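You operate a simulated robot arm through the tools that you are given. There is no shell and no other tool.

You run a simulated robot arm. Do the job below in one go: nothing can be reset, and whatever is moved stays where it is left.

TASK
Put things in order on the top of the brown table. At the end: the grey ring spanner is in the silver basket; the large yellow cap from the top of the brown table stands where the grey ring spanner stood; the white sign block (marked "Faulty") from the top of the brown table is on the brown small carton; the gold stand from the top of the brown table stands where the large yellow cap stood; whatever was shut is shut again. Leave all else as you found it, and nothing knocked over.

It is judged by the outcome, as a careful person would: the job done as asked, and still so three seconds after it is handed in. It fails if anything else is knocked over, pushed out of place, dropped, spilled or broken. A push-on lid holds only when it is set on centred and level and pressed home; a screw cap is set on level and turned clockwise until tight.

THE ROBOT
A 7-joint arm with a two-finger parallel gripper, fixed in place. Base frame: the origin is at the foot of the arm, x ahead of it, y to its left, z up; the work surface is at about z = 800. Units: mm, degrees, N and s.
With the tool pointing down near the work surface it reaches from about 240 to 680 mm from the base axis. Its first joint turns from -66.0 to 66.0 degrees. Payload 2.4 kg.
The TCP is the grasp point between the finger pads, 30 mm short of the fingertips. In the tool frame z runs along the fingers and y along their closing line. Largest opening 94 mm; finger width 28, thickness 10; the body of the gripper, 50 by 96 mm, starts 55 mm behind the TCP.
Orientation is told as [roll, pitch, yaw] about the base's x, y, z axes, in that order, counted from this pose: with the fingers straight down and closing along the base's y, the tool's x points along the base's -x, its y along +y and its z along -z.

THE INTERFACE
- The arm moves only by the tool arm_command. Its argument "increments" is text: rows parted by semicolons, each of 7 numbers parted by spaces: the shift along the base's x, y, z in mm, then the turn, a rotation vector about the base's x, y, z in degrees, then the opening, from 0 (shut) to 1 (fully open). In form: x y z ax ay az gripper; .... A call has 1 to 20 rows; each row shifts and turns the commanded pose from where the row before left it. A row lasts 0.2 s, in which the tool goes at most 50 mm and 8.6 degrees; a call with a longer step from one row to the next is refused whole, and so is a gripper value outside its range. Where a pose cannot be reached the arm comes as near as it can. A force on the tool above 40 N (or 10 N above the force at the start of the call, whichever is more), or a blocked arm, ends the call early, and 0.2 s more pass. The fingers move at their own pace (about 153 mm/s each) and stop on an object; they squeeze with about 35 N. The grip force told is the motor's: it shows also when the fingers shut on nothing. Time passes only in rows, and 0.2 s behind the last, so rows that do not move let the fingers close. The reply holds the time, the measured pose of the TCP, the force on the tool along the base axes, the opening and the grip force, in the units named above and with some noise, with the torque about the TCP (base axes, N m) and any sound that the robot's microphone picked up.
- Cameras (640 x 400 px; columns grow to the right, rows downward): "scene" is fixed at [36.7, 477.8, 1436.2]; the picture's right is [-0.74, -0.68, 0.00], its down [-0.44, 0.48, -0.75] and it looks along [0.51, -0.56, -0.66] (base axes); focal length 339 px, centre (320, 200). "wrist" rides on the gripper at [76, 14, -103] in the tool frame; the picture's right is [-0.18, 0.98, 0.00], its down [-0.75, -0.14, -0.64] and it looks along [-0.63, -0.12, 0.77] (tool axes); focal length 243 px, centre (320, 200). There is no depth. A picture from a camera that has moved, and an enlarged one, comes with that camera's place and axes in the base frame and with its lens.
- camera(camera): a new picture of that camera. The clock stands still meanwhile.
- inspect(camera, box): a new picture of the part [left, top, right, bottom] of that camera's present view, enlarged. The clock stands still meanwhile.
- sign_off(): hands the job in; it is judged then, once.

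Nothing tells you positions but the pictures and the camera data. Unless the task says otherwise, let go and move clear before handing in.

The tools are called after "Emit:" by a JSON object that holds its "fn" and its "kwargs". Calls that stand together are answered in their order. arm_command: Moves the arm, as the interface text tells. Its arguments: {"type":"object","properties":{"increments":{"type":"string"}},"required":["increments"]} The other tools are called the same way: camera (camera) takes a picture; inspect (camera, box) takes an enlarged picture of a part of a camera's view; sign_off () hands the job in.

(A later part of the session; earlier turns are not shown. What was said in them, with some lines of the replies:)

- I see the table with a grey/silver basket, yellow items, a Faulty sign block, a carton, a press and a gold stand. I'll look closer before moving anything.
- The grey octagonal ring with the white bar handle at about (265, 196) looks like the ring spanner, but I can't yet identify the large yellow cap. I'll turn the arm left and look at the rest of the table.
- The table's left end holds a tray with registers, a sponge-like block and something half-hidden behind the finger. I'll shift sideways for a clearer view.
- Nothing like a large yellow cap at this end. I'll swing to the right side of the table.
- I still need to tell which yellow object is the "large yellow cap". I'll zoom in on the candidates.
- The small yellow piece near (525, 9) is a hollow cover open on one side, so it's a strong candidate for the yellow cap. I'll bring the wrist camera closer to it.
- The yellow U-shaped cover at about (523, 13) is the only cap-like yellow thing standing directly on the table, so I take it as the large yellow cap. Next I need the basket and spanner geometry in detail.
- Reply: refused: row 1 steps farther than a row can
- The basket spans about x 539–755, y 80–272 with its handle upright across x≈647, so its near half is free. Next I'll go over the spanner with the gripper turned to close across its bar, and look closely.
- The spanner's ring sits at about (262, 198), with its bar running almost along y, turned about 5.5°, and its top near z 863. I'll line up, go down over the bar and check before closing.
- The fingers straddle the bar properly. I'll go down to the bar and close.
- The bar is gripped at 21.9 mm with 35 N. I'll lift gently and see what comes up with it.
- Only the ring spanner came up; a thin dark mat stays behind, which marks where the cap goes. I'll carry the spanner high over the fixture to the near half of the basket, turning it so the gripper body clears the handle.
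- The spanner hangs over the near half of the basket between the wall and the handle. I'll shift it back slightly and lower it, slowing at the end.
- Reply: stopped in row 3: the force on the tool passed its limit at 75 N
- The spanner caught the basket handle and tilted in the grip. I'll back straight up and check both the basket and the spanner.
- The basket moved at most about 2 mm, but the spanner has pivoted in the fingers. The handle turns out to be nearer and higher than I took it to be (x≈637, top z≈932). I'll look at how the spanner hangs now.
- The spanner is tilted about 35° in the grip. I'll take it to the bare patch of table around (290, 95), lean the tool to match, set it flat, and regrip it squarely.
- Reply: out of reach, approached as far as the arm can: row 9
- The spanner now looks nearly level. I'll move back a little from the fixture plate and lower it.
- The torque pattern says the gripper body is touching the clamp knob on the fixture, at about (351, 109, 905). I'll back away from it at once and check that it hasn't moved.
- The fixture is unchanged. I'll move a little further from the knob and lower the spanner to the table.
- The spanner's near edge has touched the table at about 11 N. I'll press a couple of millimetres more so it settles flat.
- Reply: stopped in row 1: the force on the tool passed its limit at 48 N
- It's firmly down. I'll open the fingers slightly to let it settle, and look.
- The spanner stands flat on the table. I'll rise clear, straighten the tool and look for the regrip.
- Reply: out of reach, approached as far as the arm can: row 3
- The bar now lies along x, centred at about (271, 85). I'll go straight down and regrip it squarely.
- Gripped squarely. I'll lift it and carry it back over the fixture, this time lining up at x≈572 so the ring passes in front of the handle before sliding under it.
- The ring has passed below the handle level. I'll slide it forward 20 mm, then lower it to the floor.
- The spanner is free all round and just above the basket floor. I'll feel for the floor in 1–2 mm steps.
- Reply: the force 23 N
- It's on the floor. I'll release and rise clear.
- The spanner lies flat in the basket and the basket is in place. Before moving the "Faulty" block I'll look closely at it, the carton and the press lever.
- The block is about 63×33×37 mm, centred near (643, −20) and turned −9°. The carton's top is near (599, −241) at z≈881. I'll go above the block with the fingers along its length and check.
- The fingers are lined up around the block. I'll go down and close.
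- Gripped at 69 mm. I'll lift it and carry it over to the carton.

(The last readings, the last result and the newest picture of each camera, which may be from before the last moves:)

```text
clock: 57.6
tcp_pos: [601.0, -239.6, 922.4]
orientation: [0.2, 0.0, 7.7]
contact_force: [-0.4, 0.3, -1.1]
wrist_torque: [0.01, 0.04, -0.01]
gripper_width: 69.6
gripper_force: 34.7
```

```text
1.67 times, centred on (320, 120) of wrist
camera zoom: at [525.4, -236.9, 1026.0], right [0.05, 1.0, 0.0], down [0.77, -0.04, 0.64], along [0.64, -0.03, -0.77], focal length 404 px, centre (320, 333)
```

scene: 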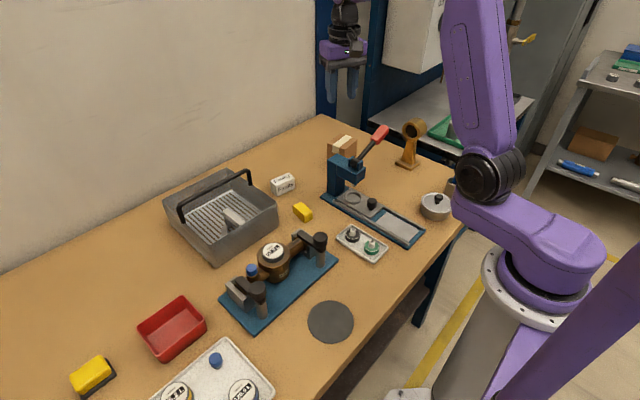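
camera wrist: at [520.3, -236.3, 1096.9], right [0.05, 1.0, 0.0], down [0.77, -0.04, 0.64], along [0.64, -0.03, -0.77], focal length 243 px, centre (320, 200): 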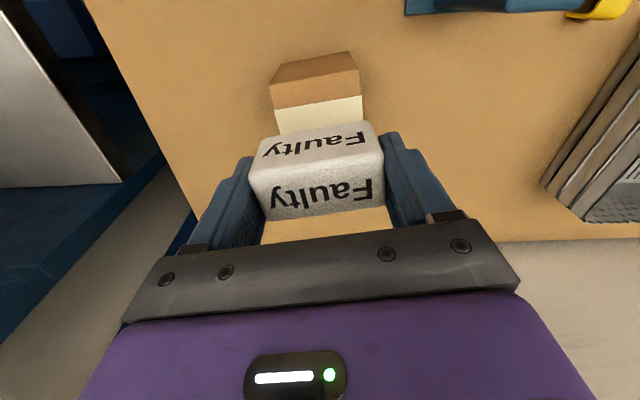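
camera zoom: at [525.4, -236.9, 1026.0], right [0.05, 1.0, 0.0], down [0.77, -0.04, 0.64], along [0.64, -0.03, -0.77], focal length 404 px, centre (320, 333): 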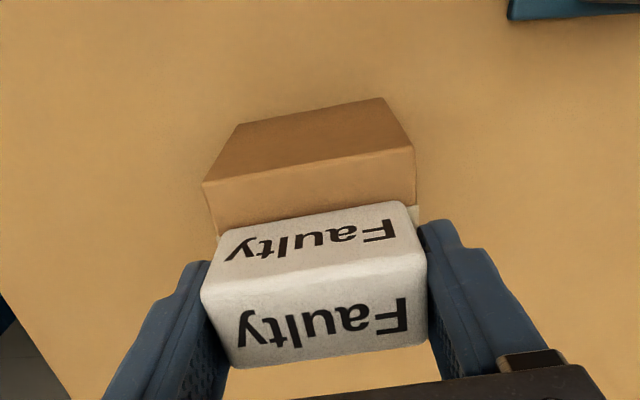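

Block is over the carton's middle. Lowering in small steps until it touches.

Emit:
{"fn": "arm_command", "kwargs": {"increments": "0 0 -3 0 0 0 0.5;0 0 0 0 0 0 0.5"}}

Emit:
{"fn": "arm_command", "kwargs": {"increments": "0 0 -1.5 0 0 0 0.5;0 0 0 0 0 0 0.5"}}

Emit:
{"fn": "arm_command", "kwargs": {"increments": "0 0 -1 0 0 0 0.5;0 0 0 0 0 0 0.5"}}

```text
clock: 58.2
tcp_pos: [601.6, -240.2, 919.4]
orientation: [0.3, 0.0, 7.7]
contact_force: [0.0, -0.1, -0.7]
wrist_torque: [-0.01, 0.03, -0.02]
gripper_width: 69.8
gripper_force: 34.7
```

```text
clock: 58.8
tcp_pos: [601.9, -240.3, 920.1]
orientation: [0.3, -0.1, 7.7]
contact_force: [-1.3, 0.6, 6.3]
wrist_torque: [0.17, 0.11, 0.01]
gripper_width: 69.7
gripper_force: 35.2
```

```text
clock: 59.4
tcp_pos: [602.8, -240.0, 918.9]
orientation: [0.0, -0.2, 7.7]
contact_force: [-2.7, 1.2, 20.5]
wrist_torque: [0.28, 0.24, -0.02]
gripper_width: 69.4
gripper_force: 35.0
```

Contact with the carton top. I'll ease off, release and rise.

Emit:
{"fn": "arm_command", "kwargs": {"increments": "0 0 1.5 0 0 0 0.5;0 0 0 0 0 0 0.8;0 0 0 0 0 0 0.87;0 0 0 0 0 0 0.87;0 0 15 0 0 0 0.87;0 0 30 0 0 0 0.87;0 0 40 0 0 0 0.87;0 0 40 0 0 0 0.87;0 0 0 0 0 0 0.87"}}

Emit:
{"fn": "inspect", "kwargs": {"camera": "scene", "box": [290, 60, 410, 180]}}

Emit:
{"fn": "camera", "kwargs": {"camera": "wrist"}}

```text
clock: 61.4
tcp_pos: [600.7, -240.9, 1045.1]
orientation: [0.2, 0.0, 7.7]
contact_force: [-0.2, 0.0, -0.1]
wrist_torque: [0.05, -0.02, 0.03]
gripper_width: 82.0
gripper_force: 0.0
```

```text
3.33 times, centred on (350, 120) of scene
camera zoom: at [36.7, 477.8, 1436.2], right [-0.74, -0.68, 0.0], down [-0.44, 0.48, -0.75], along [0.51, -0.56, -0.66], focal length 1131 px, centre (220, 467)
```

zoom: 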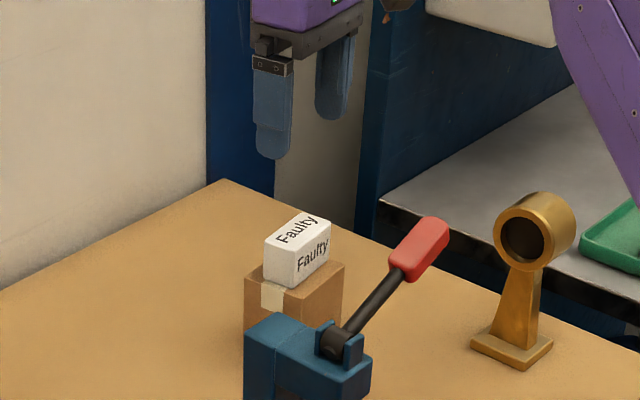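

```text
taken
camera wrist: at [524.2, -237.4, 1148.0], right [0.05, 1.0, 0.0], down [0.77, -0.04, 0.64], along [0.64, -0.03, -0.77], focal length 243 px, centre (320, 200)
```

wrist: 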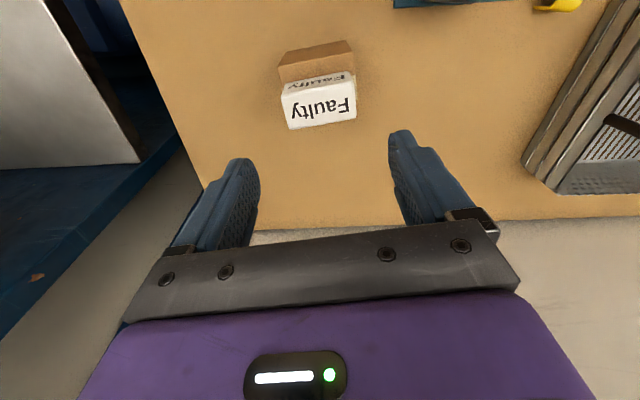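

The sign block stands on the carton. Next is the yellow cap: I'll approach with the gripper turned to close along its long axis, and look at it from its open side.

Emit:
{"fn": "arm_command", "kwargs": {"increments": "-8.2 24.1 -2 0 0 7.63 0.87;-8.2 24.1 -2 0 0 7.63 0.87;-8.2 24.1 -2 0 0 7.63 0.87;-8.2 24.1 -2 0 0 7.63 0.87;-8.2 24.1 -5 0 0 7.63 0.87;-8.2 24.1 -5 0 0 7.63 0.87;-8.2 24.1 -10 0 0 7.63 0.87;-8.2 24.1 -10 0 0 7.63 0.87;-8.2 24.1 -10 0 0 7.63 0.87;-8.2 24.1 -20 0 0 7.63 0.8;0 0 -20 0 0 0 0.8;0 0 0 0 0 0 0.8"}}

Emit:
{"fn": "camera", "kwargs": {"camera": "wrist"}}

```text
clock: 64.0
tcp_pos: [519.1, 0.5, 955.3]
orientation: [0.2, 0.0, 84.1]
contact_force: [0.3, -0.7, -0.1]
wrist_torque: [-0.01, 0.0, 0.02]
gripper_width: 75.1
gripper_force: 0.0
```

```text
taken
camera wrist: at [498.5, -73.3, 1057.5], right [-0.96, 0.28, 0.0], down [0.22, 0.73, 0.64], along [0.18, 0.62, -0.77], focal length 243 px, centre (320, 200)
```

wrist: 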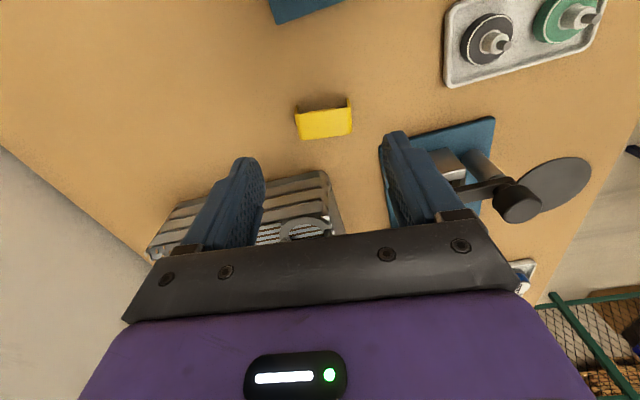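

Emit:
{"fn": "inspect", "kwargs": {"camera": "wrist", "box": [280, 80, 370, 150]}}

```text
5.71 times, centred on (325, 115) of wrist
camera zoom: at [498.5, -73.3, 1057.5], right [-0.96, 0.28, 0.0], down [0.22, 0.73, 0.64], along [0.18, 0.62, -0.77], focal length 1386 px, centre (291, 686)
```

zoom: 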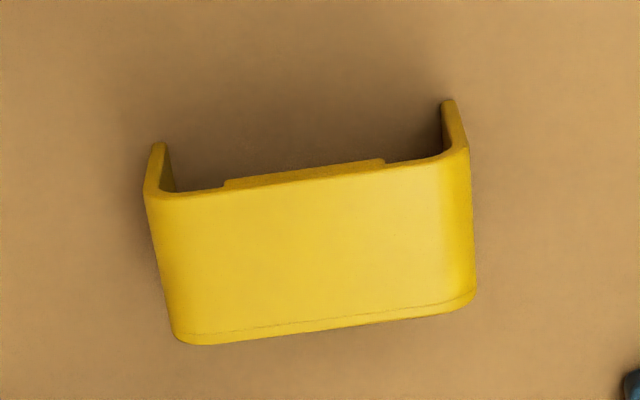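

It's a hollow cap, about 53×26×27 mm, centred at (520, 20) and turned −7°. I'll grip it by its two end walls.

Emit:
{"fn": "arm_command", "kwargs": {"increments": "0.7 10 -25 0 0 0 0.8;0.7 9.5 -25 0 0 -0.6 0.8;0 0 -30 0 0 0 0.8;0 0 -25 0 0 0 0.8;0 0 -12 0 0 0 0.8;0 0 -5 0 0 0 0.8;0 0 0 0 0 0 0.8"}}

Emit:
{"fn": "camera", "kwargs": {"camera": "wrist"}}

Emit:
{"fn": "inspect", "kwargs": {"camera": "scene", "box": [260, 150, 350, 240]}}

```text
clock: 65.6
tcp_pos: [520.8, 20.0, 833.3]
orientation: [0.2, 0.0, 83.4]
contact_force: [-0.6, 0.8, 0.7]
wrist_torque: [0.0, 0.02, -0.01]
gripper_width: 74.9
gripper_force: 0.0
```

```text
taken
camera wrist: at [499.2, -54.0, 936.4], right [-0.96, 0.3, 0.0], down [0.23, 0.73, 0.64], along [0.19, 0.61, -0.77], focal length 243 px, centre (320, 200)
```

wrist: 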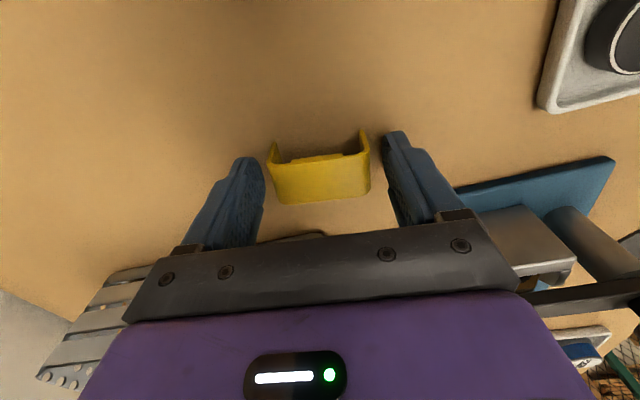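

```text
4.44 times, centred on (305, 195) of scene
camera zoom: at [36.7, 477.8, 1436.2], right [-0.74, -0.68, 0.0], down [-0.44, 0.48, -0.75], along [0.51, -0.56, -0.66], focal length 1508 px, centre (387, 222)
```

zoom: 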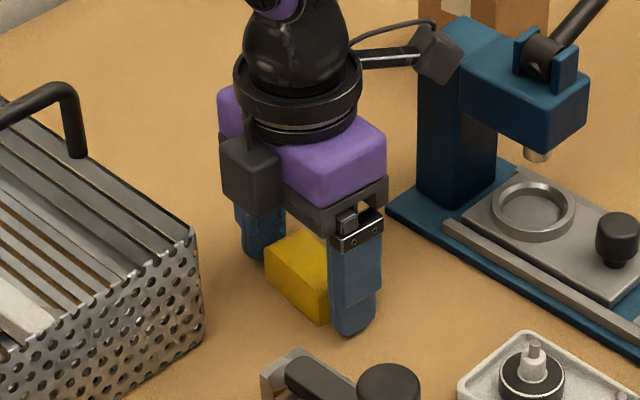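

The cap sits centred between the fingers. Closing and lifting.

Emit:
{"fn": "arm_command", "kwargs": {"increments": "0 0 0 0 0 0 0.4;0 0 0 0 0 0 0.4;0 0 0 0 0 0 0.4;0 0 8 0 0 0 0.4;0 0 20 0 0 0 0.4;0 5 30 0 0 0 0.4;0 0 0 0 0 0 0.4"}}

Emit:
{"fn": "camera", "kwargs": {"camera": "wrist"}}

Emit:
{"fn": "inspect", "kwargs": {"camera": "scene", "box": [260, 150, 350, 240]}}

```text
clock: 67.2
tcp_pos: [522.1, 24.3, 893.3]
orientation: [0.2, 0.0, 83.3]
contact_force: [0.5, 0.7, -0.2]
wrist_torque: [0.02, -0.01, 0.03]
gripper_width: 54.8
gripper_force: 35.5
```

```text
taken
camera wrist: at [499.9, -50.0, 996.0], right [-0.96, 0.3, 0.0], down [0.23, 0.73, 0.64], along [0.19, 0.61, -0.77], focal length 243 px, centre (320, 200)
```

wrist: 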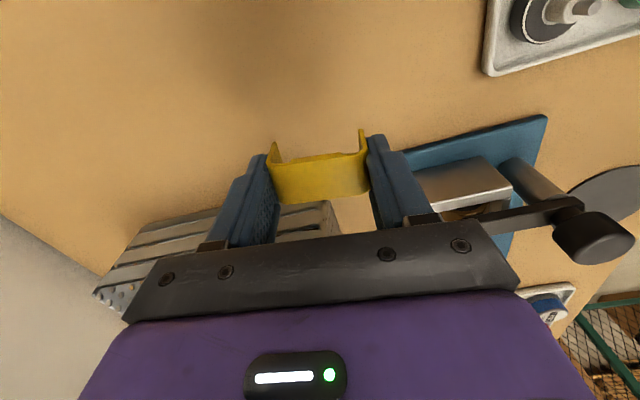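

```text
4.44 times, centred on (305, 195) of scene
camera zoom: at [36.7, 477.8, 1436.2], right [-0.74, -0.68, 0.0], down [-0.44, 0.48, -0.75], along [0.51, -0.56, -0.66], focal length 1508 px, centre (387, 222)
```

zoom: 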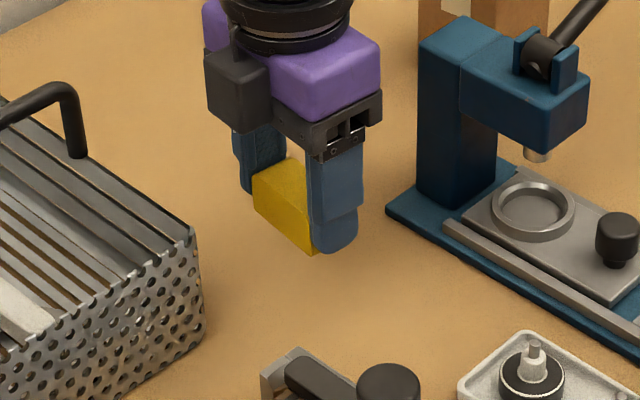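

The cap is held. I'll carry it above the fixture to the dark mat where the spanner stood.

Emit:
{"fn": "arm_command", "kwargs": {"increments": "0 0 36 0 0 0 0.4;0 0 40 0 0 0 0.4;-28.7 19.3 0 0 0 0 0.4;-28.7 19.3 0 0 0 0 0.4;-28.7 19.3 0 0 0 0 0.4;-28.7 19.3 0 0 0 0 0.4;-28.7 19.3 0 0 0 0 0.4;-28.7 19.3 0 0 0 0 0.4;-28.7 19.3 0 0 0 0 0.4;-28.7 19.3 0 0 0 0 0.4;-28.4 19.3 0 0 0 0 0.4;0 0 -40 0 0 0 0.4;0 0 0 0 0 0 0.4"}}

Emit:
{"fn": "camera", "kwargs": {"camera": "wrist"}}

Emit:
{"fn": "inspect", "kwargs": {"camera": "scene", "box": [280, 230, 400, 350]}}

```text
clock: 70.0
tcp_pos: [262.5, 196.7, 927.9]
orientation: [0.2, 0.0, 83.3]
contact_force: [-0.3, 0.2, -0.8]
wrist_torque: [0.02, -0.03, 0.01]
gripper_width: 54.4
gripper_force: 35.5
```

```text
taken
camera wrist: at [241.1, 122.9, 1030.4], right [-0.95, 0.3, 0.0], down [0.23, 0.73, 0.64], along [0.19, 0.61, -0.77], focal length 243 px, centre (320, 200)
```

wrist: 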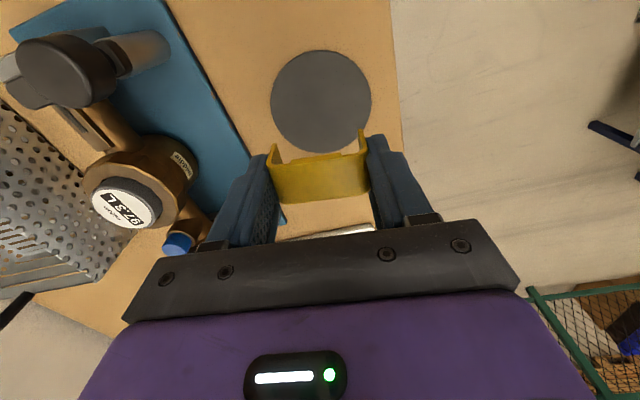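

```text
3.33 times, centred on (340, 290) of scene
camera zoom: at [36.6, 477.8, 1436.2], right [-0.74, -0.68, 0.0], down [-0.44, 0.48, -0.75], along [0.51, -0.56, -0.66], focal length 1131 px, centre (253, -100)
```

zoom: 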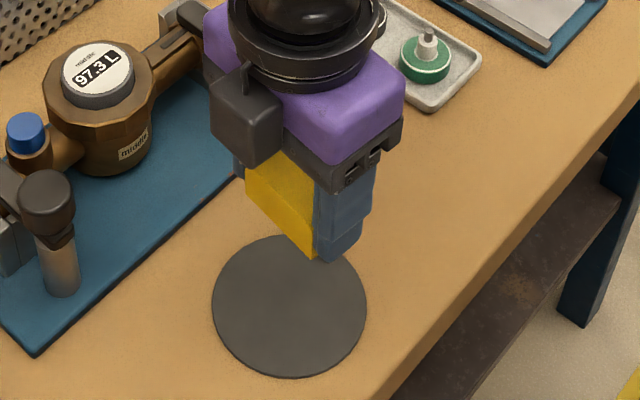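

Emit:
{"fn": "arm_command", "kwargs": {"increments": "0 1 -30 0 0 0 0.4;0 0 -30 0 0 0 0.4;0 0 -18 0 0 0 0.4;0 0 -8 0 0 0 0.4;0 0 0 0 0 0 0.4"}}

Emit:
{"fn": "arm_command", "kwargs": {"increments": "0 0 -3 0 0 0 0.4;0 0 0 0 0 0 0.4"}}

Emit:
{"fn": "arm_command", "kwargs": {"increments": "0 0 -1.5 0 0 0 0.4;0 0 0 0 0 0 0.4"}}

Emit:
{"fn": "inspect", "kwargs": {"camera": "scene", "box": [280, 250, 380, 350]}}

```text
clock: 71.2
tcp_pos: [260.6, 198.5, 841.6]
orientation: [0.1, -0.1, 83.5]
contact_force: [-1.2, 0.7, 1.4]
wrist_torque: [-0.02, -0.02, -0.03]
gripper_width: 54.5
gripper_force: 34.9
```

```text
clock: 71.8
tcp_pos: [261.3, 198.7, 839.0]
orientation: [0.2, 0.0, 83.4]
contact_force: [-0.2, 0.2, -0.4]
wrist_torque: [0.01, 0.02, 0.01]
gripper_width: 54.5
gripper_force: 35.1
```

```text
clock: 72.4
tcp_pos: [262.5, 198.8, 837.4]
orientation: [0.2, 0.0, 83.4]
contact_force: [-0.7, 0.5, 0.2]
wrist_torque: [0.03, 0.01, -0.01]
gripper_width: 54.4
gripper_force: 34.8
```

```text
4.00 times, centred on (330, 300) of scene
camera zoom: at [36.6, 477.8, 1436.2], right [-0.74, -0.68, 0.0], down [-0.44, 0.48, -0.75], along [0.51, -0.56, -0.66], focal length 1357 px, centre (280, -200)
```

zoom: 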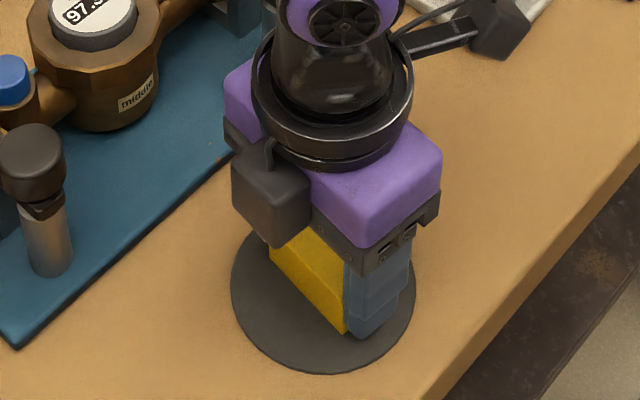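

Emit:
{"fn": "arm_command", "kwargs": {"increments": "0 0 -1.5 0 0 0 0.4;0 0 0 0 0 0 0.4"}}

Emit:
{"fn": "arm_command", "kwargs": {"increments": "0 0 -1 0 0 0 0.4;0 0 0 0 0 0 0.4"}}

```text
clock: 72.8
tcp_pos: [261.7, 198.0, 837.1]
orientation: [0.2, -0.1, 83.3]
contact_force: [-1.9, -1.4, 11.5]
wrist_torque: [-0.07, -0.15, -0.03]
gripper_width: 54.3
gripper_force: 35.1
stopped in row 2: the force on the tool passed its limit at 44 N (the readings are from after the stop); the commanded pose is now the measured one
```

```text
clock: 73.2
tcp_pos: [263.4, 199.0, 835.8]
orientation: [0.2, -0.2, 83.4]
contact_force: [-1.0, -2.2, 11.8]
wrist_torque: [-0.1, -0.1, -0.04]
gripper_width: 54.8
gripper_force: 34.8
stopped in row 2: the force on the tool passed its limit at 45 N (the readings are from after the stop); the commanded pose is now the measured one
```

The cap is on the mat. I'll ease up, release and rise.

Emit:
{"fn": "arm_command", "kwargs": {"increments": "0 0 1 0 0 0 0.4;0 0 0 0 0 0 0.65;0 0 0 0 0 0 0.75;0 0 0 0 0 0 0.75;0 0 10 0 0 0 0.75;0 0 25 0 0 0 0.75;0 0 30 0 0 0 0.75;0 0 40 0 0 0 0.75;0 0 0 0 0 0 0.75"}}

Emit:
{"fn": "inspect", "kwargs": {"camera": "scene", "box": [280, 250, 380, 350]}}

Emit:
{"fn": "camera", "kwargs": {"camera": "wrist"}}

```text
clock: 75.2
tcp_pos: [261.3, 197.1, 943.5]
orientation: [0.1, -0.1, 83.3]
contact_force: [0.8, 0.2, 0.1]
wrist_torque: [0.02, 0.0, -0.02]
gripper_width: 70.6
gripper_force: 0.0
```

```text
4.00 times, centred on (330, 300) of scene
camera zoom: at [36.6, 477.8, 1436.2], right [-0.74, -0.68, 0.0], down [-0.44, 0.48, -0.75], along [0.51, -0.56, -0.66], focal length 1357 px, centre (280, -200)
```

zoom: 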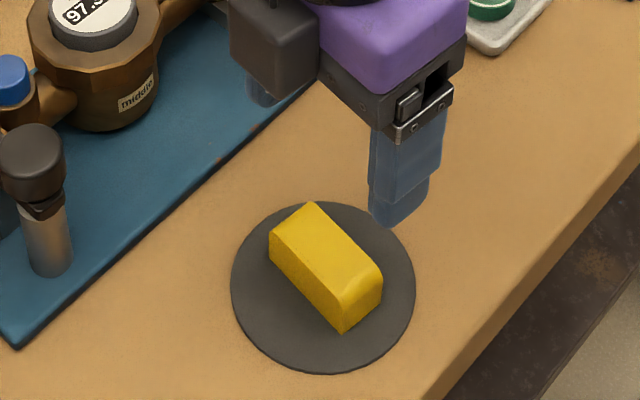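

```text
taken
camera wrist: at [239.3, 123.2, 1047.0], right [-0.95, 0.3, 0.0], down [0.23, 0.73, 0.64], along [0.19, 0.62, -0.77], focal length 243 px, centre (320, 200)
```

wrist: 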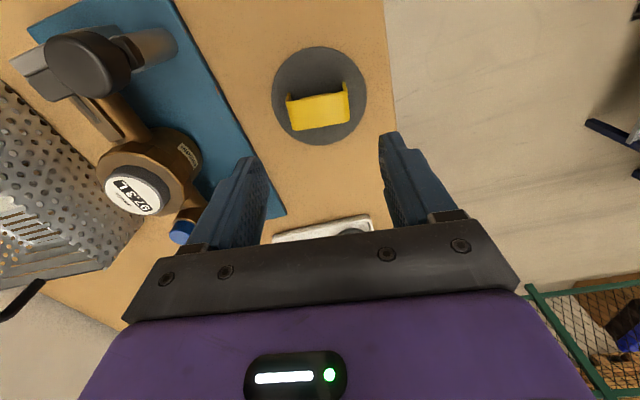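

The cap stands centred on the mat. Now the gold stand: I'll swing over to it, high above everything, and inspect it.

Emit:
{"fn": "arm_command", "kwargs": {"increments": "20 -25 14 0 0 -8 0.75;20 -25 14 0 0 -8 0.75;20 -25 14 0 0 -8 0.75;20 -25 14 0 0 -8 0.75;20 -25 14 0 0 -8 0.75;20 -25 14 0 0 -8 0.75;2 -36 6 0 0 -8 0.75;2 -36 6 0 0 -8 0.75;2 -36 6 0 0 -8 0.75;2 -36 6 0 0 -8 0.75;2 -36 6 0 0 -8 0.75;2 -36 6 0 0 -8 0.75;2 -36 6 0 0 -8 0.75;2 -36 6 0 0 -8 0.75;2 -36 6 0 0 -8 0.75;2 -36 6 0 0 0 0.75;0 -10 0 0 0 0 0.75;0 0 0 0 0 0 0.75"}}

Emit:
{"fn": "camera", "kwargs": {"camera": "wrist"}}

Emit:
{"fn": "inspect", "kwargs": {"camera": "scene", "box": [370, 100, 460, 190]}}

```text
clock: 79.0
tcp_pos: [402.9, -320.9, 1087.0]
orientation: [0.2, -0.2, -36.9]
contact_force: [0.2, -0.7, 0.0]
wrist_torque: [0.01, -0.02, 0.01]
gripper_width: 70.6
gripper_force: 0.0
```

```text
taken
camera wrist: at [350.6, -265.1, 1189.7], right [0.74, 0.68, 0.0], down [0.52, -0.56, 0.64], along [0.44, -0.47, -0.77], focal length 243 px, centre (320, 200)
```

wrist: 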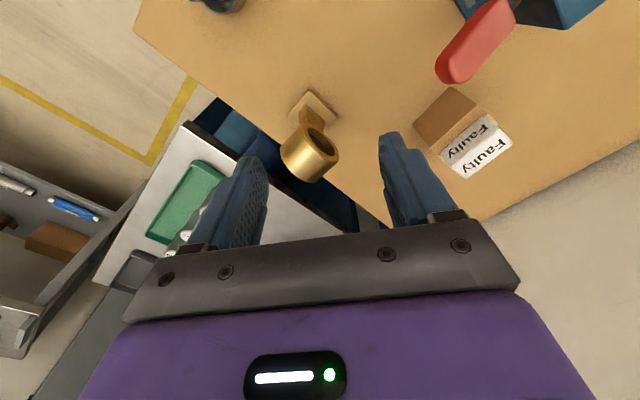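

```text
4.44 times, centred on (415, 145) of scene
camera zoom: at [36.7, 477.8, 1436.2], right [-0.74, -0.68, 0.0], down [-0.44, 0.48, -0.75], along [0.51, -0.56, -0.66], focal length 1508 px, centre (-102, 444)
```

zoom: 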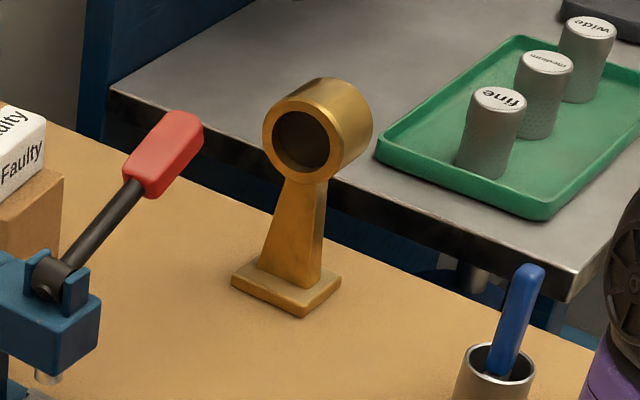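

Emit:
{"fn": "inspect", "kwargs": {"camera": "wrist", "box": [260, 70, 380, 190]}}

```text
3.33 times, centred on (320, 130) of wrist
camera zoom: at [350.6, -265.1, 1189.7], right [0.74, 0.68, 0.0], down [0.52, -0.56, 0.64], along [0.44, -0.47, -0.77], focal length 809 px, centre (320, 433)
```

zoom: 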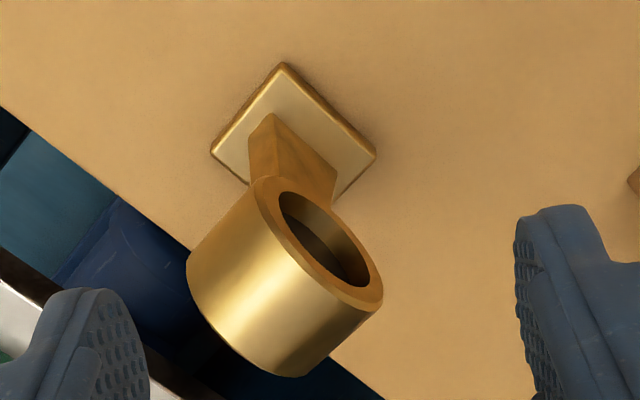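

The gold stand's ring is about 60 mm across and 40 mm deep, with its axis along y, centred near (441, −382) at z≈927. Its base is about 58 mm square. I'll align at yaw 0 to pinch the ring's two flat faces.

Emit:
{"fn": "arm_command", "kwargs": {"increments": "8 -12 -5 0 0 7.4 0.72;8 -12 -5 0 0 7.4 0.72;8 -12 -10 0 0 7.4 0.72;8 -12 -10 0 0 7.4 0.72;6 -13 -20 0 0 7.3 0.72;0 0 0 0 0 0 0.72"}}

Emit:
{"fn": "camera", "kwargs": {"camera": "wrist"}}

Emit:
{"fn": "inspect", "kwargs": {"camera": "scene", "box": [360, 60, 460, 190]}}

```text
clock: 80.5
tcp_pos: [441.4, -381.3, 1036.3]
orientation: [0.2, -0.2, 0.3]
contact_force: [0.1, 0.4, -0.4]
wrist_torque: [0.04, 0.02, 0.04]
gripper_width: 67.6
gripper_force: 0.1
```

```text
taken
camera wrist: at [366.1, -368.3, 1139.5], right [0.18, 0.98, 0.0], down [0.75, -0.14, 0.64], along [0.63, -0.11, -0.76], focal length 243 px, centre (320, 200)
```

wrist: 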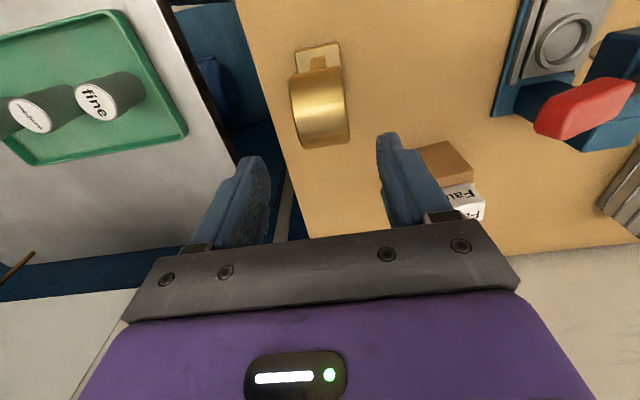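

```text
3.08 times, centred on (410, 125) of scene
camera zoom: at [36.7, 477.8, 1436.2], right [-0.74, -0.68, 0.0], down [-0.44, 0.48, -0.75], along [0.51, -0.56, -0.66], focal length 1044 px, centre (43, 431)
```

zoom: 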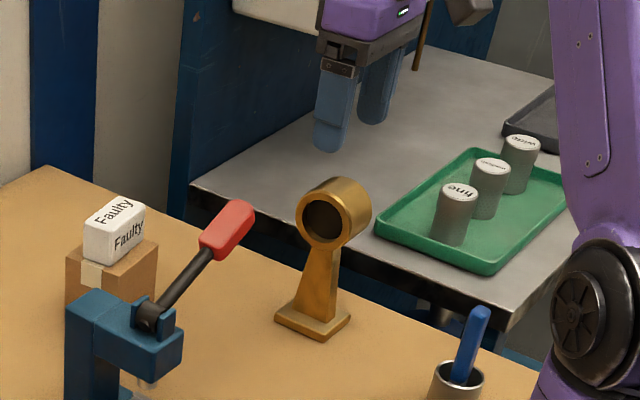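

The ring is centred between the fingers. Going down to ring height.

Emit:
{"fn": "arm_command", "kwargs": {"increments": "0 -0.5 -30 0 0 0 0.72;0 0 -30 0 0 0 0.72;0 0 -20 0 0 0 0.72;0 0 -15 0 0 0 0.72;0 0 0 0 0 0 0.72"}}

Emit:
{"fn": "camera", "kwargs": {"camera": "wrist"}}

Emit:
{"fn": "inspect", "kwargs": {"camera": "scene", "box": [360, 60, 460, 190]}}

```text
clock: 81.7
tcp_pos: [440.6, -381.6, 941.0]
orientation: [0.2, -0.3, 0.1]
contact_force: [0.0, 0.5, 0.1]
wrist_torque: [-0.02, 0.03, -0.02]
gripper_width: 67.7
gripper_force: 0.0
```

```text
taken
camera wrist: at [365.5, -367.5, 1043.8], right [0.18, 0.98, 0.0], down [0.75, -0.14, 0.64], along [0.63, -0.11, -0.76], focal length 243 px, centre (320, 200)
```

wrist: 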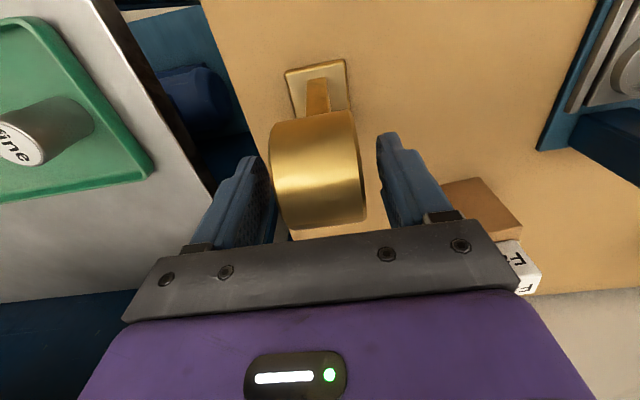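

```text
3.08 times, centred on (410, 125) of scene
camera zoom: at [36.7, 477.8, 1436.2], right [-0.74, -0.68, 0.0], down [-0.44, 0.48, -0.75], along [0.51, -0.56, -0.66], focal length 1044 px, centre (43, 431)
```

zoom: 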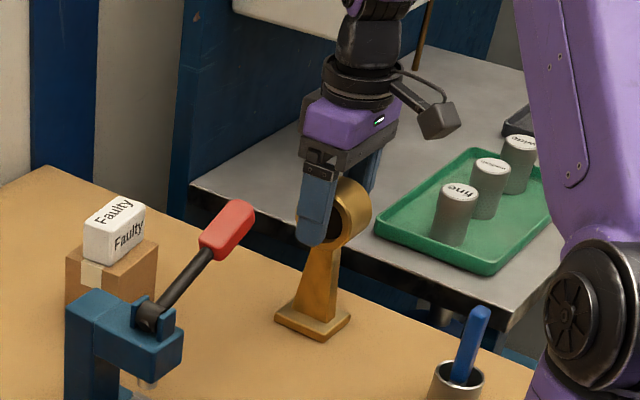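

Emit:
{"fn": "arm_command", "kwargs": {"increments": "0 0 -7 0 0 0 0.72;0 0 -6 0 0 0 0.72;0 0 0 0 0 0 0.72;0 0 0 0 0 0 0.3;0 0 0 0 0 0 0.3;0 0 0 0 0 0 0.3"}}

Emit:
{"fn": "camera", "kwargs": {"camera": "wrist"}}

Emit:
{"fn": "inspect", "kwargs": {"camera": "scene", "box": [360, 60, 460, 190]}}

```text
clock: 83.0
tcp_pos: [440.5, -380.1, 927.5]
orientation: [0.2, -0.2, 0.2]
contact_force: [-0.4, 3.3, 0.7]
wrist_torque: [0.09, -0.15, 0.04]
gripper_width: 46.5
gripper_force: 34.7
```

```text
taken
camera wrist: at [365.7, -367.6, 1030.7], right [0.18, 0.98, 0.0], down [0.75, -0.14, 0.64], along [0.63, -0.11, -0.77], focal length 243 px, centre (320, 200)
```

wrist: 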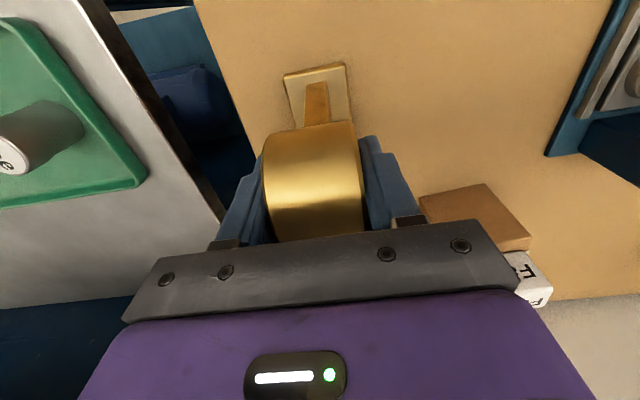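

```text
3.08 times, centred on (410, 125) of scene
camera zoom: at [36.6, 477.9, 1436.2], right [-0.74, -0.68, 0.0], down [-0.44, 0.48, -0.75], along [0.51, -0.56, -0.66], focal length 1044 px, centre (43, 431)
```

zoom: 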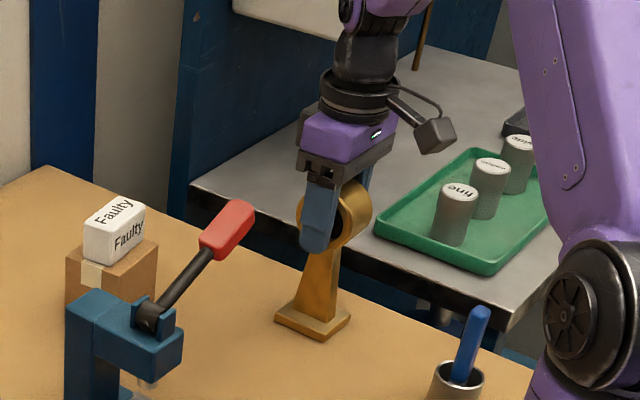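

The stand is gripped at 46.5 mm. I'll lift it straight up and check how it hangs.

Emit:
{"fn": "arm_command", "kwargs": {"increments": "0 0 3 0 0 0 0.3;0 0 10 0 0 0 0.3;0 0 25 0 0 0 0.3;0 0 0 0 0 0 0.3"}}

Emit:
{"fn": "inspect", "kwargs": {"camera": "scene", "box": [360, 60, 460, 190]}}

```text
clock: 84.0
tcp_pos: [440.7, -382.5, 966.1]
orientation: [0.2, -0.1, 0.2]
contact_force: [-0.2, 0.2, -7.2]
wrist_torque: [-0.01, -0.04, 0.0]
gripper_width: 46.6
gripper_force: 34.5
```

```text
3.08 times, centred on (410, 125) of scene
camera zoom: at [36.8, 477.7, 1436.2], right [-0.74, -0.68, 0.0], down [-0.44, 0.48, -0.75], along [0.51, -0.56, -0.66], focal length 1044 px, centre (43, 431)
```

zoom: 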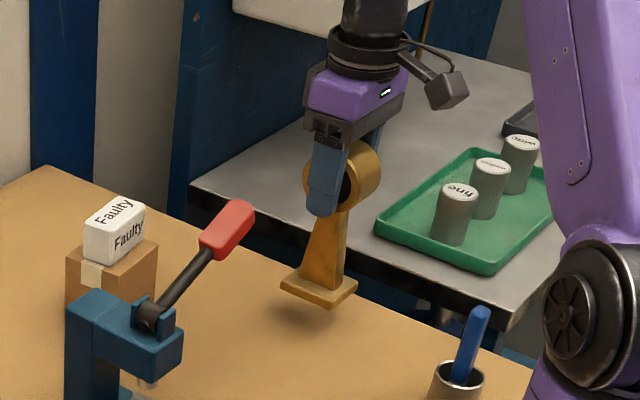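

It hangs level at 7 N. I'll lift above the lever height and carry it round, keeping clear of the lever.

Emit:
{"fn": "arm_command", "kwargs": {"increments": "0 0 25 0 0 0 0.3;0 0 30 0 0 0 0.3;0 0 30 0 0 0 0.3;0 0 30 0 0 0 0.3;0 0 30 0 0 0 0.3;0 0 28 0 0 0 0.3;-16 22 0 0 0 0 0.3;-16 25 0 0 0 0 0.3;-16 25 0 0 0 0 0.3;-16 25 0 0 0 0 0.3;0 30 0 0 0 0 0.3;0 30 0 0 0 0 0.3;0 30 0 0 0 0 0.3;0 30 0 0 0 0 0.3;0 30 0 0 0 0 0.3;0 30 0 0 0 0 0.3;0 0 0 0 0 0 0.3"}}

Emit:
{"fn": "camera", "kwargs": {"camera": "scene"}}

```text
clock: 87.7
tcp_pos: [378.0, -105.1, 1137.6]
orientation: [0.2, -0.2, 0.2]
contact_force: [-0.1, -1.3, -8.2]
wrist_torque: [0.02, 0.0, -0.01]
gripper_width: 46.0
gripper_force: 35.1
```

```text
taken
```

scene: 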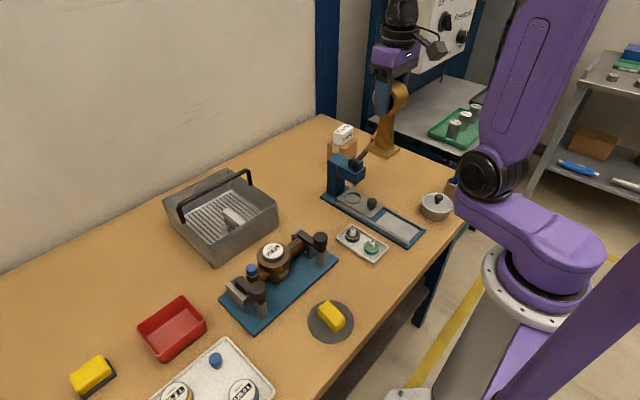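

Emit:
{"fn": "arm_command", "kwargs": {"increments": "23.7 21 0 0 0 0 0.3;23.7 21 0 0 0 0 0.3;23.7 21 0 0 0 0 0.3;23.7 21 0 0 0 0 0.3;23.7 21 0 0 0 0 0.3;23.7 21 0 0 0 0 0.3;0 0 -30 0 0 0 0.3;0 0 -35 0 0 0 0.3;0 0 -35 0 0 0 0.3;0 0 -30 0 0 0 0.3;0 0 -25 0 0 0 0.3;0 0 0 0 0 0 0.3"}}

Emit:
{"fn": "camera", "kwargs": {"camera": "wrist"}}

Emit:
{"fn": "inspect", "kwargs": {"camera": "scene", "box": [230, 100, 370, 250]}}

```text
clock: 90.2
tcp_pos: [518.5, 22.2, 985.4]
orientation: [0.2, -0.2, 0.2]
contact_force: [-0.1, -0.2, -8.5]
wrist_torque: [-0.02, -0.01, 0.03]
gripper_width: 46.6
gripper_force: 34.9
```

```text
taken
camera wrist: at [443.4, 34.8, 1087.3], right [0.18, 0.98, 0.0], down [0.75, -0.14, 0.64], along [0.63, -0.11, -0.77], focal length 243 px, centre (320, 200)
```

wrist: 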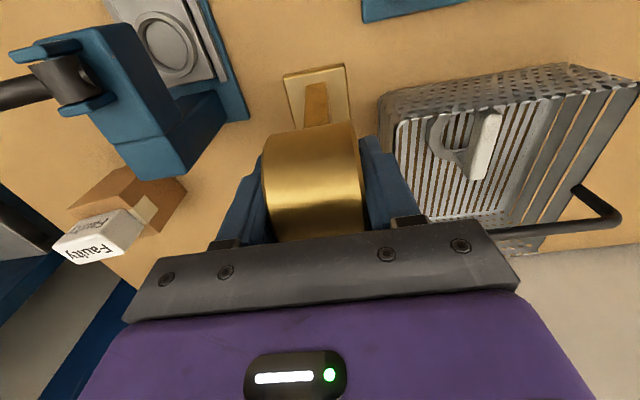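

```text
2.67 times, centred on (300, 175) of scene
camera zoom: at [36.8, 477.8, 1436.2], right [-0.74, -0.68, 0.0], down [-0.44, 0.48, -0.75], along [0.51, -0.56, -0.66], focal length 905 px, centre (373, 267)
```

zoom: 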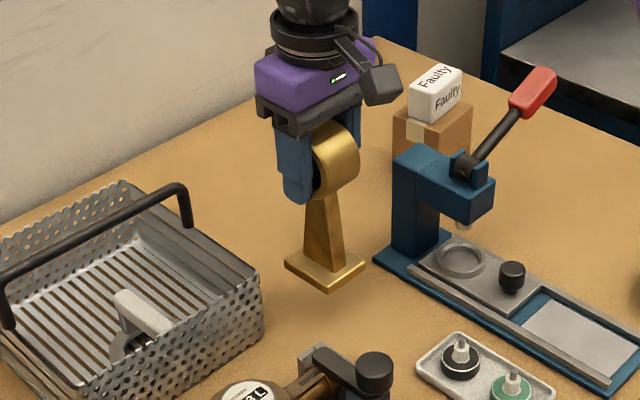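

The stand is above the cap's old spot with room all round. Lowering.

Emit:
{"fn": "arm_command", "kwargs": {"increments": "1 -1 -20 0 0 0 0.3;0 0 -18 0 0 0 0.3;0 0 -10 0 0 0 0.3;0 0 -4 0 0 0 0.3;0 0 0 0 0 0 0.3"}}

Emit:
{"fn": "arm_command", "kwargs": {"increments": "0 0 -2 0 0 0 0.3;0 0 0 0 0 0 0.3"}}

Emit:
{"fn": "inspect", "kwargs": {"camera": "scene", "box": [230, 130, 370, 250]}}

```text
clock: 91.5
tcp_pos: [519.2, 20.7, 932.4]
orientation: [0.2, -0.3, 0.3]
contact_force: [0.0, -0.4, -8.2]
wrist_torque: [-0.03, 0.05, -0.02]
gripper_width: 46.3
gripper_force: 35.3
```

```text
clock: 92.0
tcp_pos: [519.5, 19.5, 931.4]
orientation: [0.2, -0.1, 0.2]
contact_force: [0.3, 0.7, -7.7]
wrist_torque: [0.04, -0.01, -0.04]
gripper_width: 46.3
gripper_force: 35.1
```

```text
3.33 times, centred on (300, 190) of scene
camera zoom: at [36.8, 477.8, 1436.2], right [-0.74, -0.68, 0.0], down [-0.44, 0.48, -0.75], along [0.51, -0.56, -0.66], focal length 1131 px, centre (387, 233)
```

zoom: 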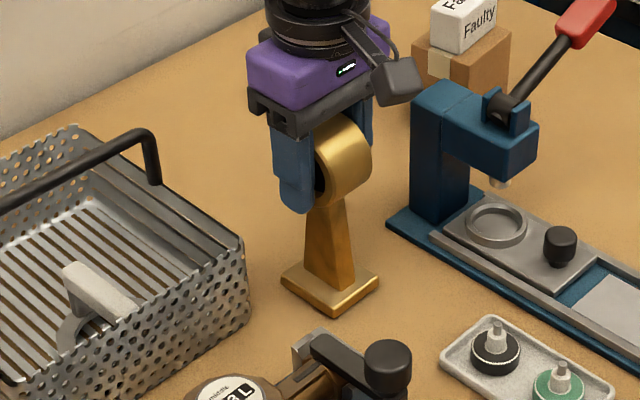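

Emit:
{"fn": "arm_command", "kwargs": {"increments": "0 0 -1.5 0 0 0 0.3;0 0 0 0 0 0 0.3"}}

Emit:
{"fn": "arm_command", "kwargs": {"increments": "0 0 -1 0 0 0 0.3;0 0 0 0 0 0 0.3"}}

Emit:
{"fn": "arm_command", "kwargs": {"increments": "0 0 -1 0 0 0 0.3;0 0 0 0 0 0 0.3"}}

```text
clock: 92.7
tcp_pos: [520.1, 20.0, 928.0]
orientation: [0.3, -0.3, 0.2]
contact_force: [-0.3, 0.2, -7.8]
wrist_torque: [0.04, 0.01, 0.01]
gripper_width: 46.3
gripper_force: 34.6
```

```text
clock: 93.2
tcp_pos: [518.7, 18.6, 929.1]
orientation: [0.2, -0.2, 0.2]
contact_force: [1.0, -0.6, -8.3]
wrist_torque: [0.0, -0.01, -0.03]
gripper_width: 46.3
gripper_force: 35.1
```

```text
clock: 93.8
tcp_pos: [519.9, 19.7, 927.4]
orientation: [0.3, -0.2, 0.2]
contact_force: [-3.9, 0.8, 4.2]
wrist_torque: [-0.28, 0.28, -0.15]
gripper_width: 46.2
gripper_force: 35.4
```

The base has touched the table. I'll settle it half a millimetre, release and rise straight up.

Emit:
{"fn": "arm_command", "kwargs": {"increments": "0 0 -0.5 0 0 0 0.3;0 0 0 0 0 0 0.55;0 0 0 0 0 0 0.72;0 0 0 0 0 0 0.72;0 0 10 0 0 0 0.72;0 0 25 0 0 0 0.72;0 0 30 0 0 0 0.72;0 0 40 0 0 0 0.72;0 0 40 0 0 0 0.72;0 0 0 0 0 0 0.72"}}

Emit:
{"fn": "camera", "kwargs": {"camera": "scene"}}

Emit:
{"fn": "inspect", "kwargs": {"camera": "scene", "box": [230, 130, 370, 250]}}

Emit:
{"fn": "camera", "kwargs": {"camera": "wrist"}}

```text
clock: 96.0
tcp_pos: [521.6, 20.0, 1072.8]
orientation: [0.1, -0.1, 0.1]
contact_force: [-0.4, 0.2, 0.3]
wrist_torque: [-0.03, 0.0, 0.02]
gripper_width: 67.9
gripper_force: 0.0
```

```text
taken
```

scene: 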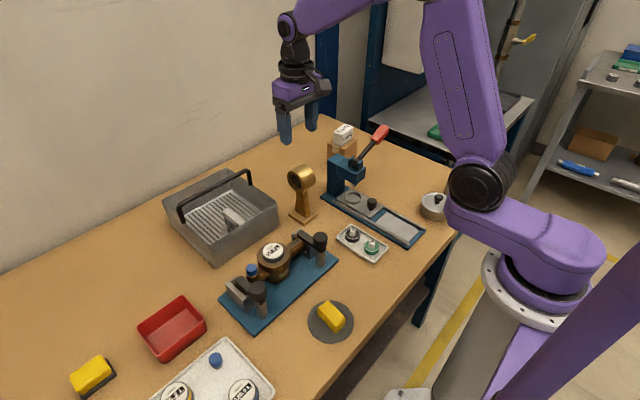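

```text
3.33 times, centred on (300, 190) of scene
camera zoom: at [36.6, 477.8, 1436.2], right [-0.74, -0.68, 0.0], down [-0.44, 0.48, -0.75], along [0.51, -0.56, -0.66], focal length 1131 px, centre (387, 233)
```

zoom: 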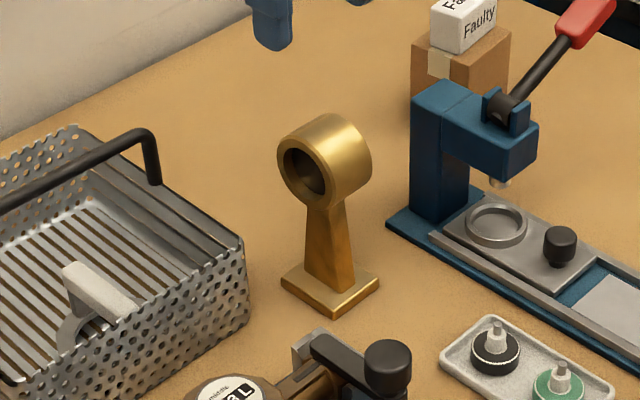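

```text
taken
camera wrist: at [445.6, 32.6, 1175.4], right [0.18, 0.98, 0.0], down [0.75, -0.14, 0.64], along [0.63, -0.11, -0.77], focal length 243 px, centre (320, 200)
```

wrist: 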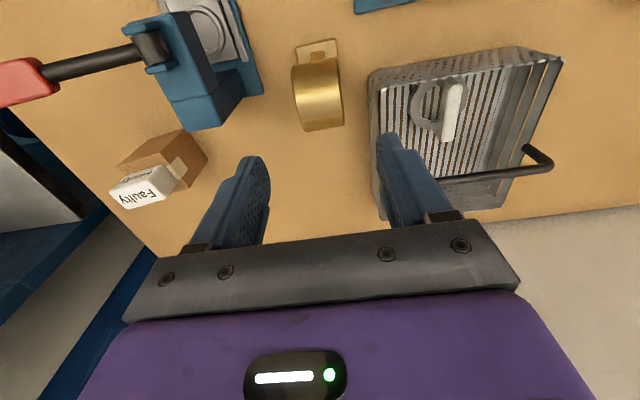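

Everything is where it was asked. I'll do a last comparison of the basket, fixture and block with the starting pictures.

Emit:
{"fn": "inspect", "kwargs": {"camera": "scene", "box": [155, 160, 295, 270]}}

Emit:
{"fn": "inspect", "kwargs": {"camera": "scene", "box": [310, 110, 470, 210]}}

Emit:
{"fn": "inspect", "kwargs": {"camera": "scene", "box": [200, 220, 360, 320]}}

```text
3.64 times, centred on (225, 215) of scene
camera zoom: at [36.6, 477.8, 1436.2], right [-0.74, -0.68, 0.0], down [-0.44, 0.48, -0.75], along [0.51, -0.56, -0.66], focal length 1234 px, centre (666, 146)
```

zoom: 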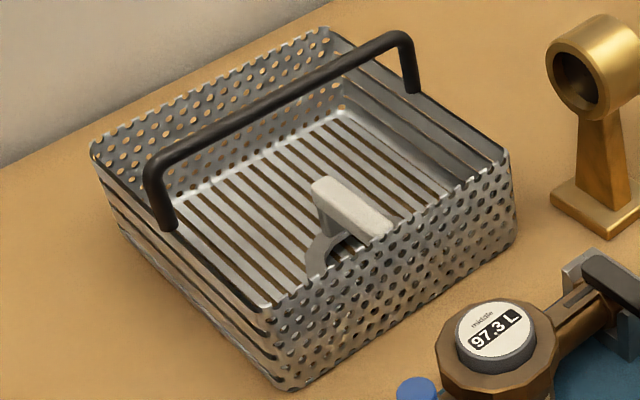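

```text
4.00 times, centred on (390, 160) of scene
camera zoom: at [36.6, 477.8, 1436.2], right [-0.74, -0.68, 0.0], down [-0.44, 0.48, -0.75], along [0.51, -0.56, -0.66], focal length 1357 px, centre (40, 360)
```

zoom: 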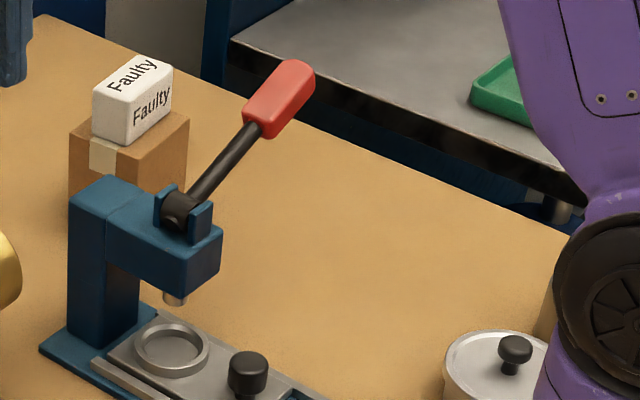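

```text
4.00 times, centred on (280, 270) of scene
camera zoom: at [36.6, 477.8, 1436.2], right [-0.74, -0.68, 0.0], down [-0.44, 0.48, -0.75], along [0.51, -0.56, -0.66], focal length 1357 px, centre (480, -80)
```

zoom: 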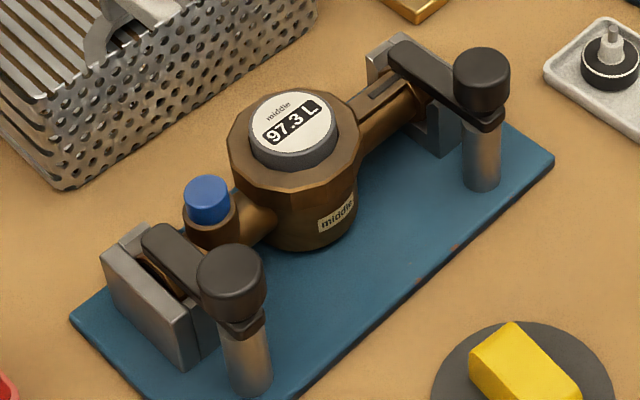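

Everything asked for is in place, nothing is in the gripper, and the arm is clear. The basket has shifted about 5 mm towards the wall; everything else matches the first pictures. I'm handing in now.

Emit:
{"fn": "sign_off", "kwargs": {}}

```text
The job is handed in.
```

The job is handed in, and all four items are where you asked:

- **Grey ring spanner:** it lies flat in the near half of the silver basket.
- **Yellow cap:** it stands on the dark mat where the spanner stood. I took the hollow yellow cover that stood between the basket and the press to be the "large yellow cap". It was the only cap-like yellow thing standing directly on the table.
- **"Faulty" block:** it stands on top of the small brown carton.
- **Gold stand:** it stands where the yellow cap was.

Nothing that was shut had to be opened. Two things did not go cleanly:

- **Basket:** on the first try, the spanner caught the basket handle and tilted in the gripper. I set it flat on bare table, regripped it and lowered it in. The basket ended up about 5 mm closer to the wall than it started. I left it there, because pulling it back risked more disturbance.
- **Fixture:** while I was levelling the spanner, the gripper body pressed lightly on one of the fixture's clamp knobs. I backed off, and the fixture looks the same as in the first pictures.
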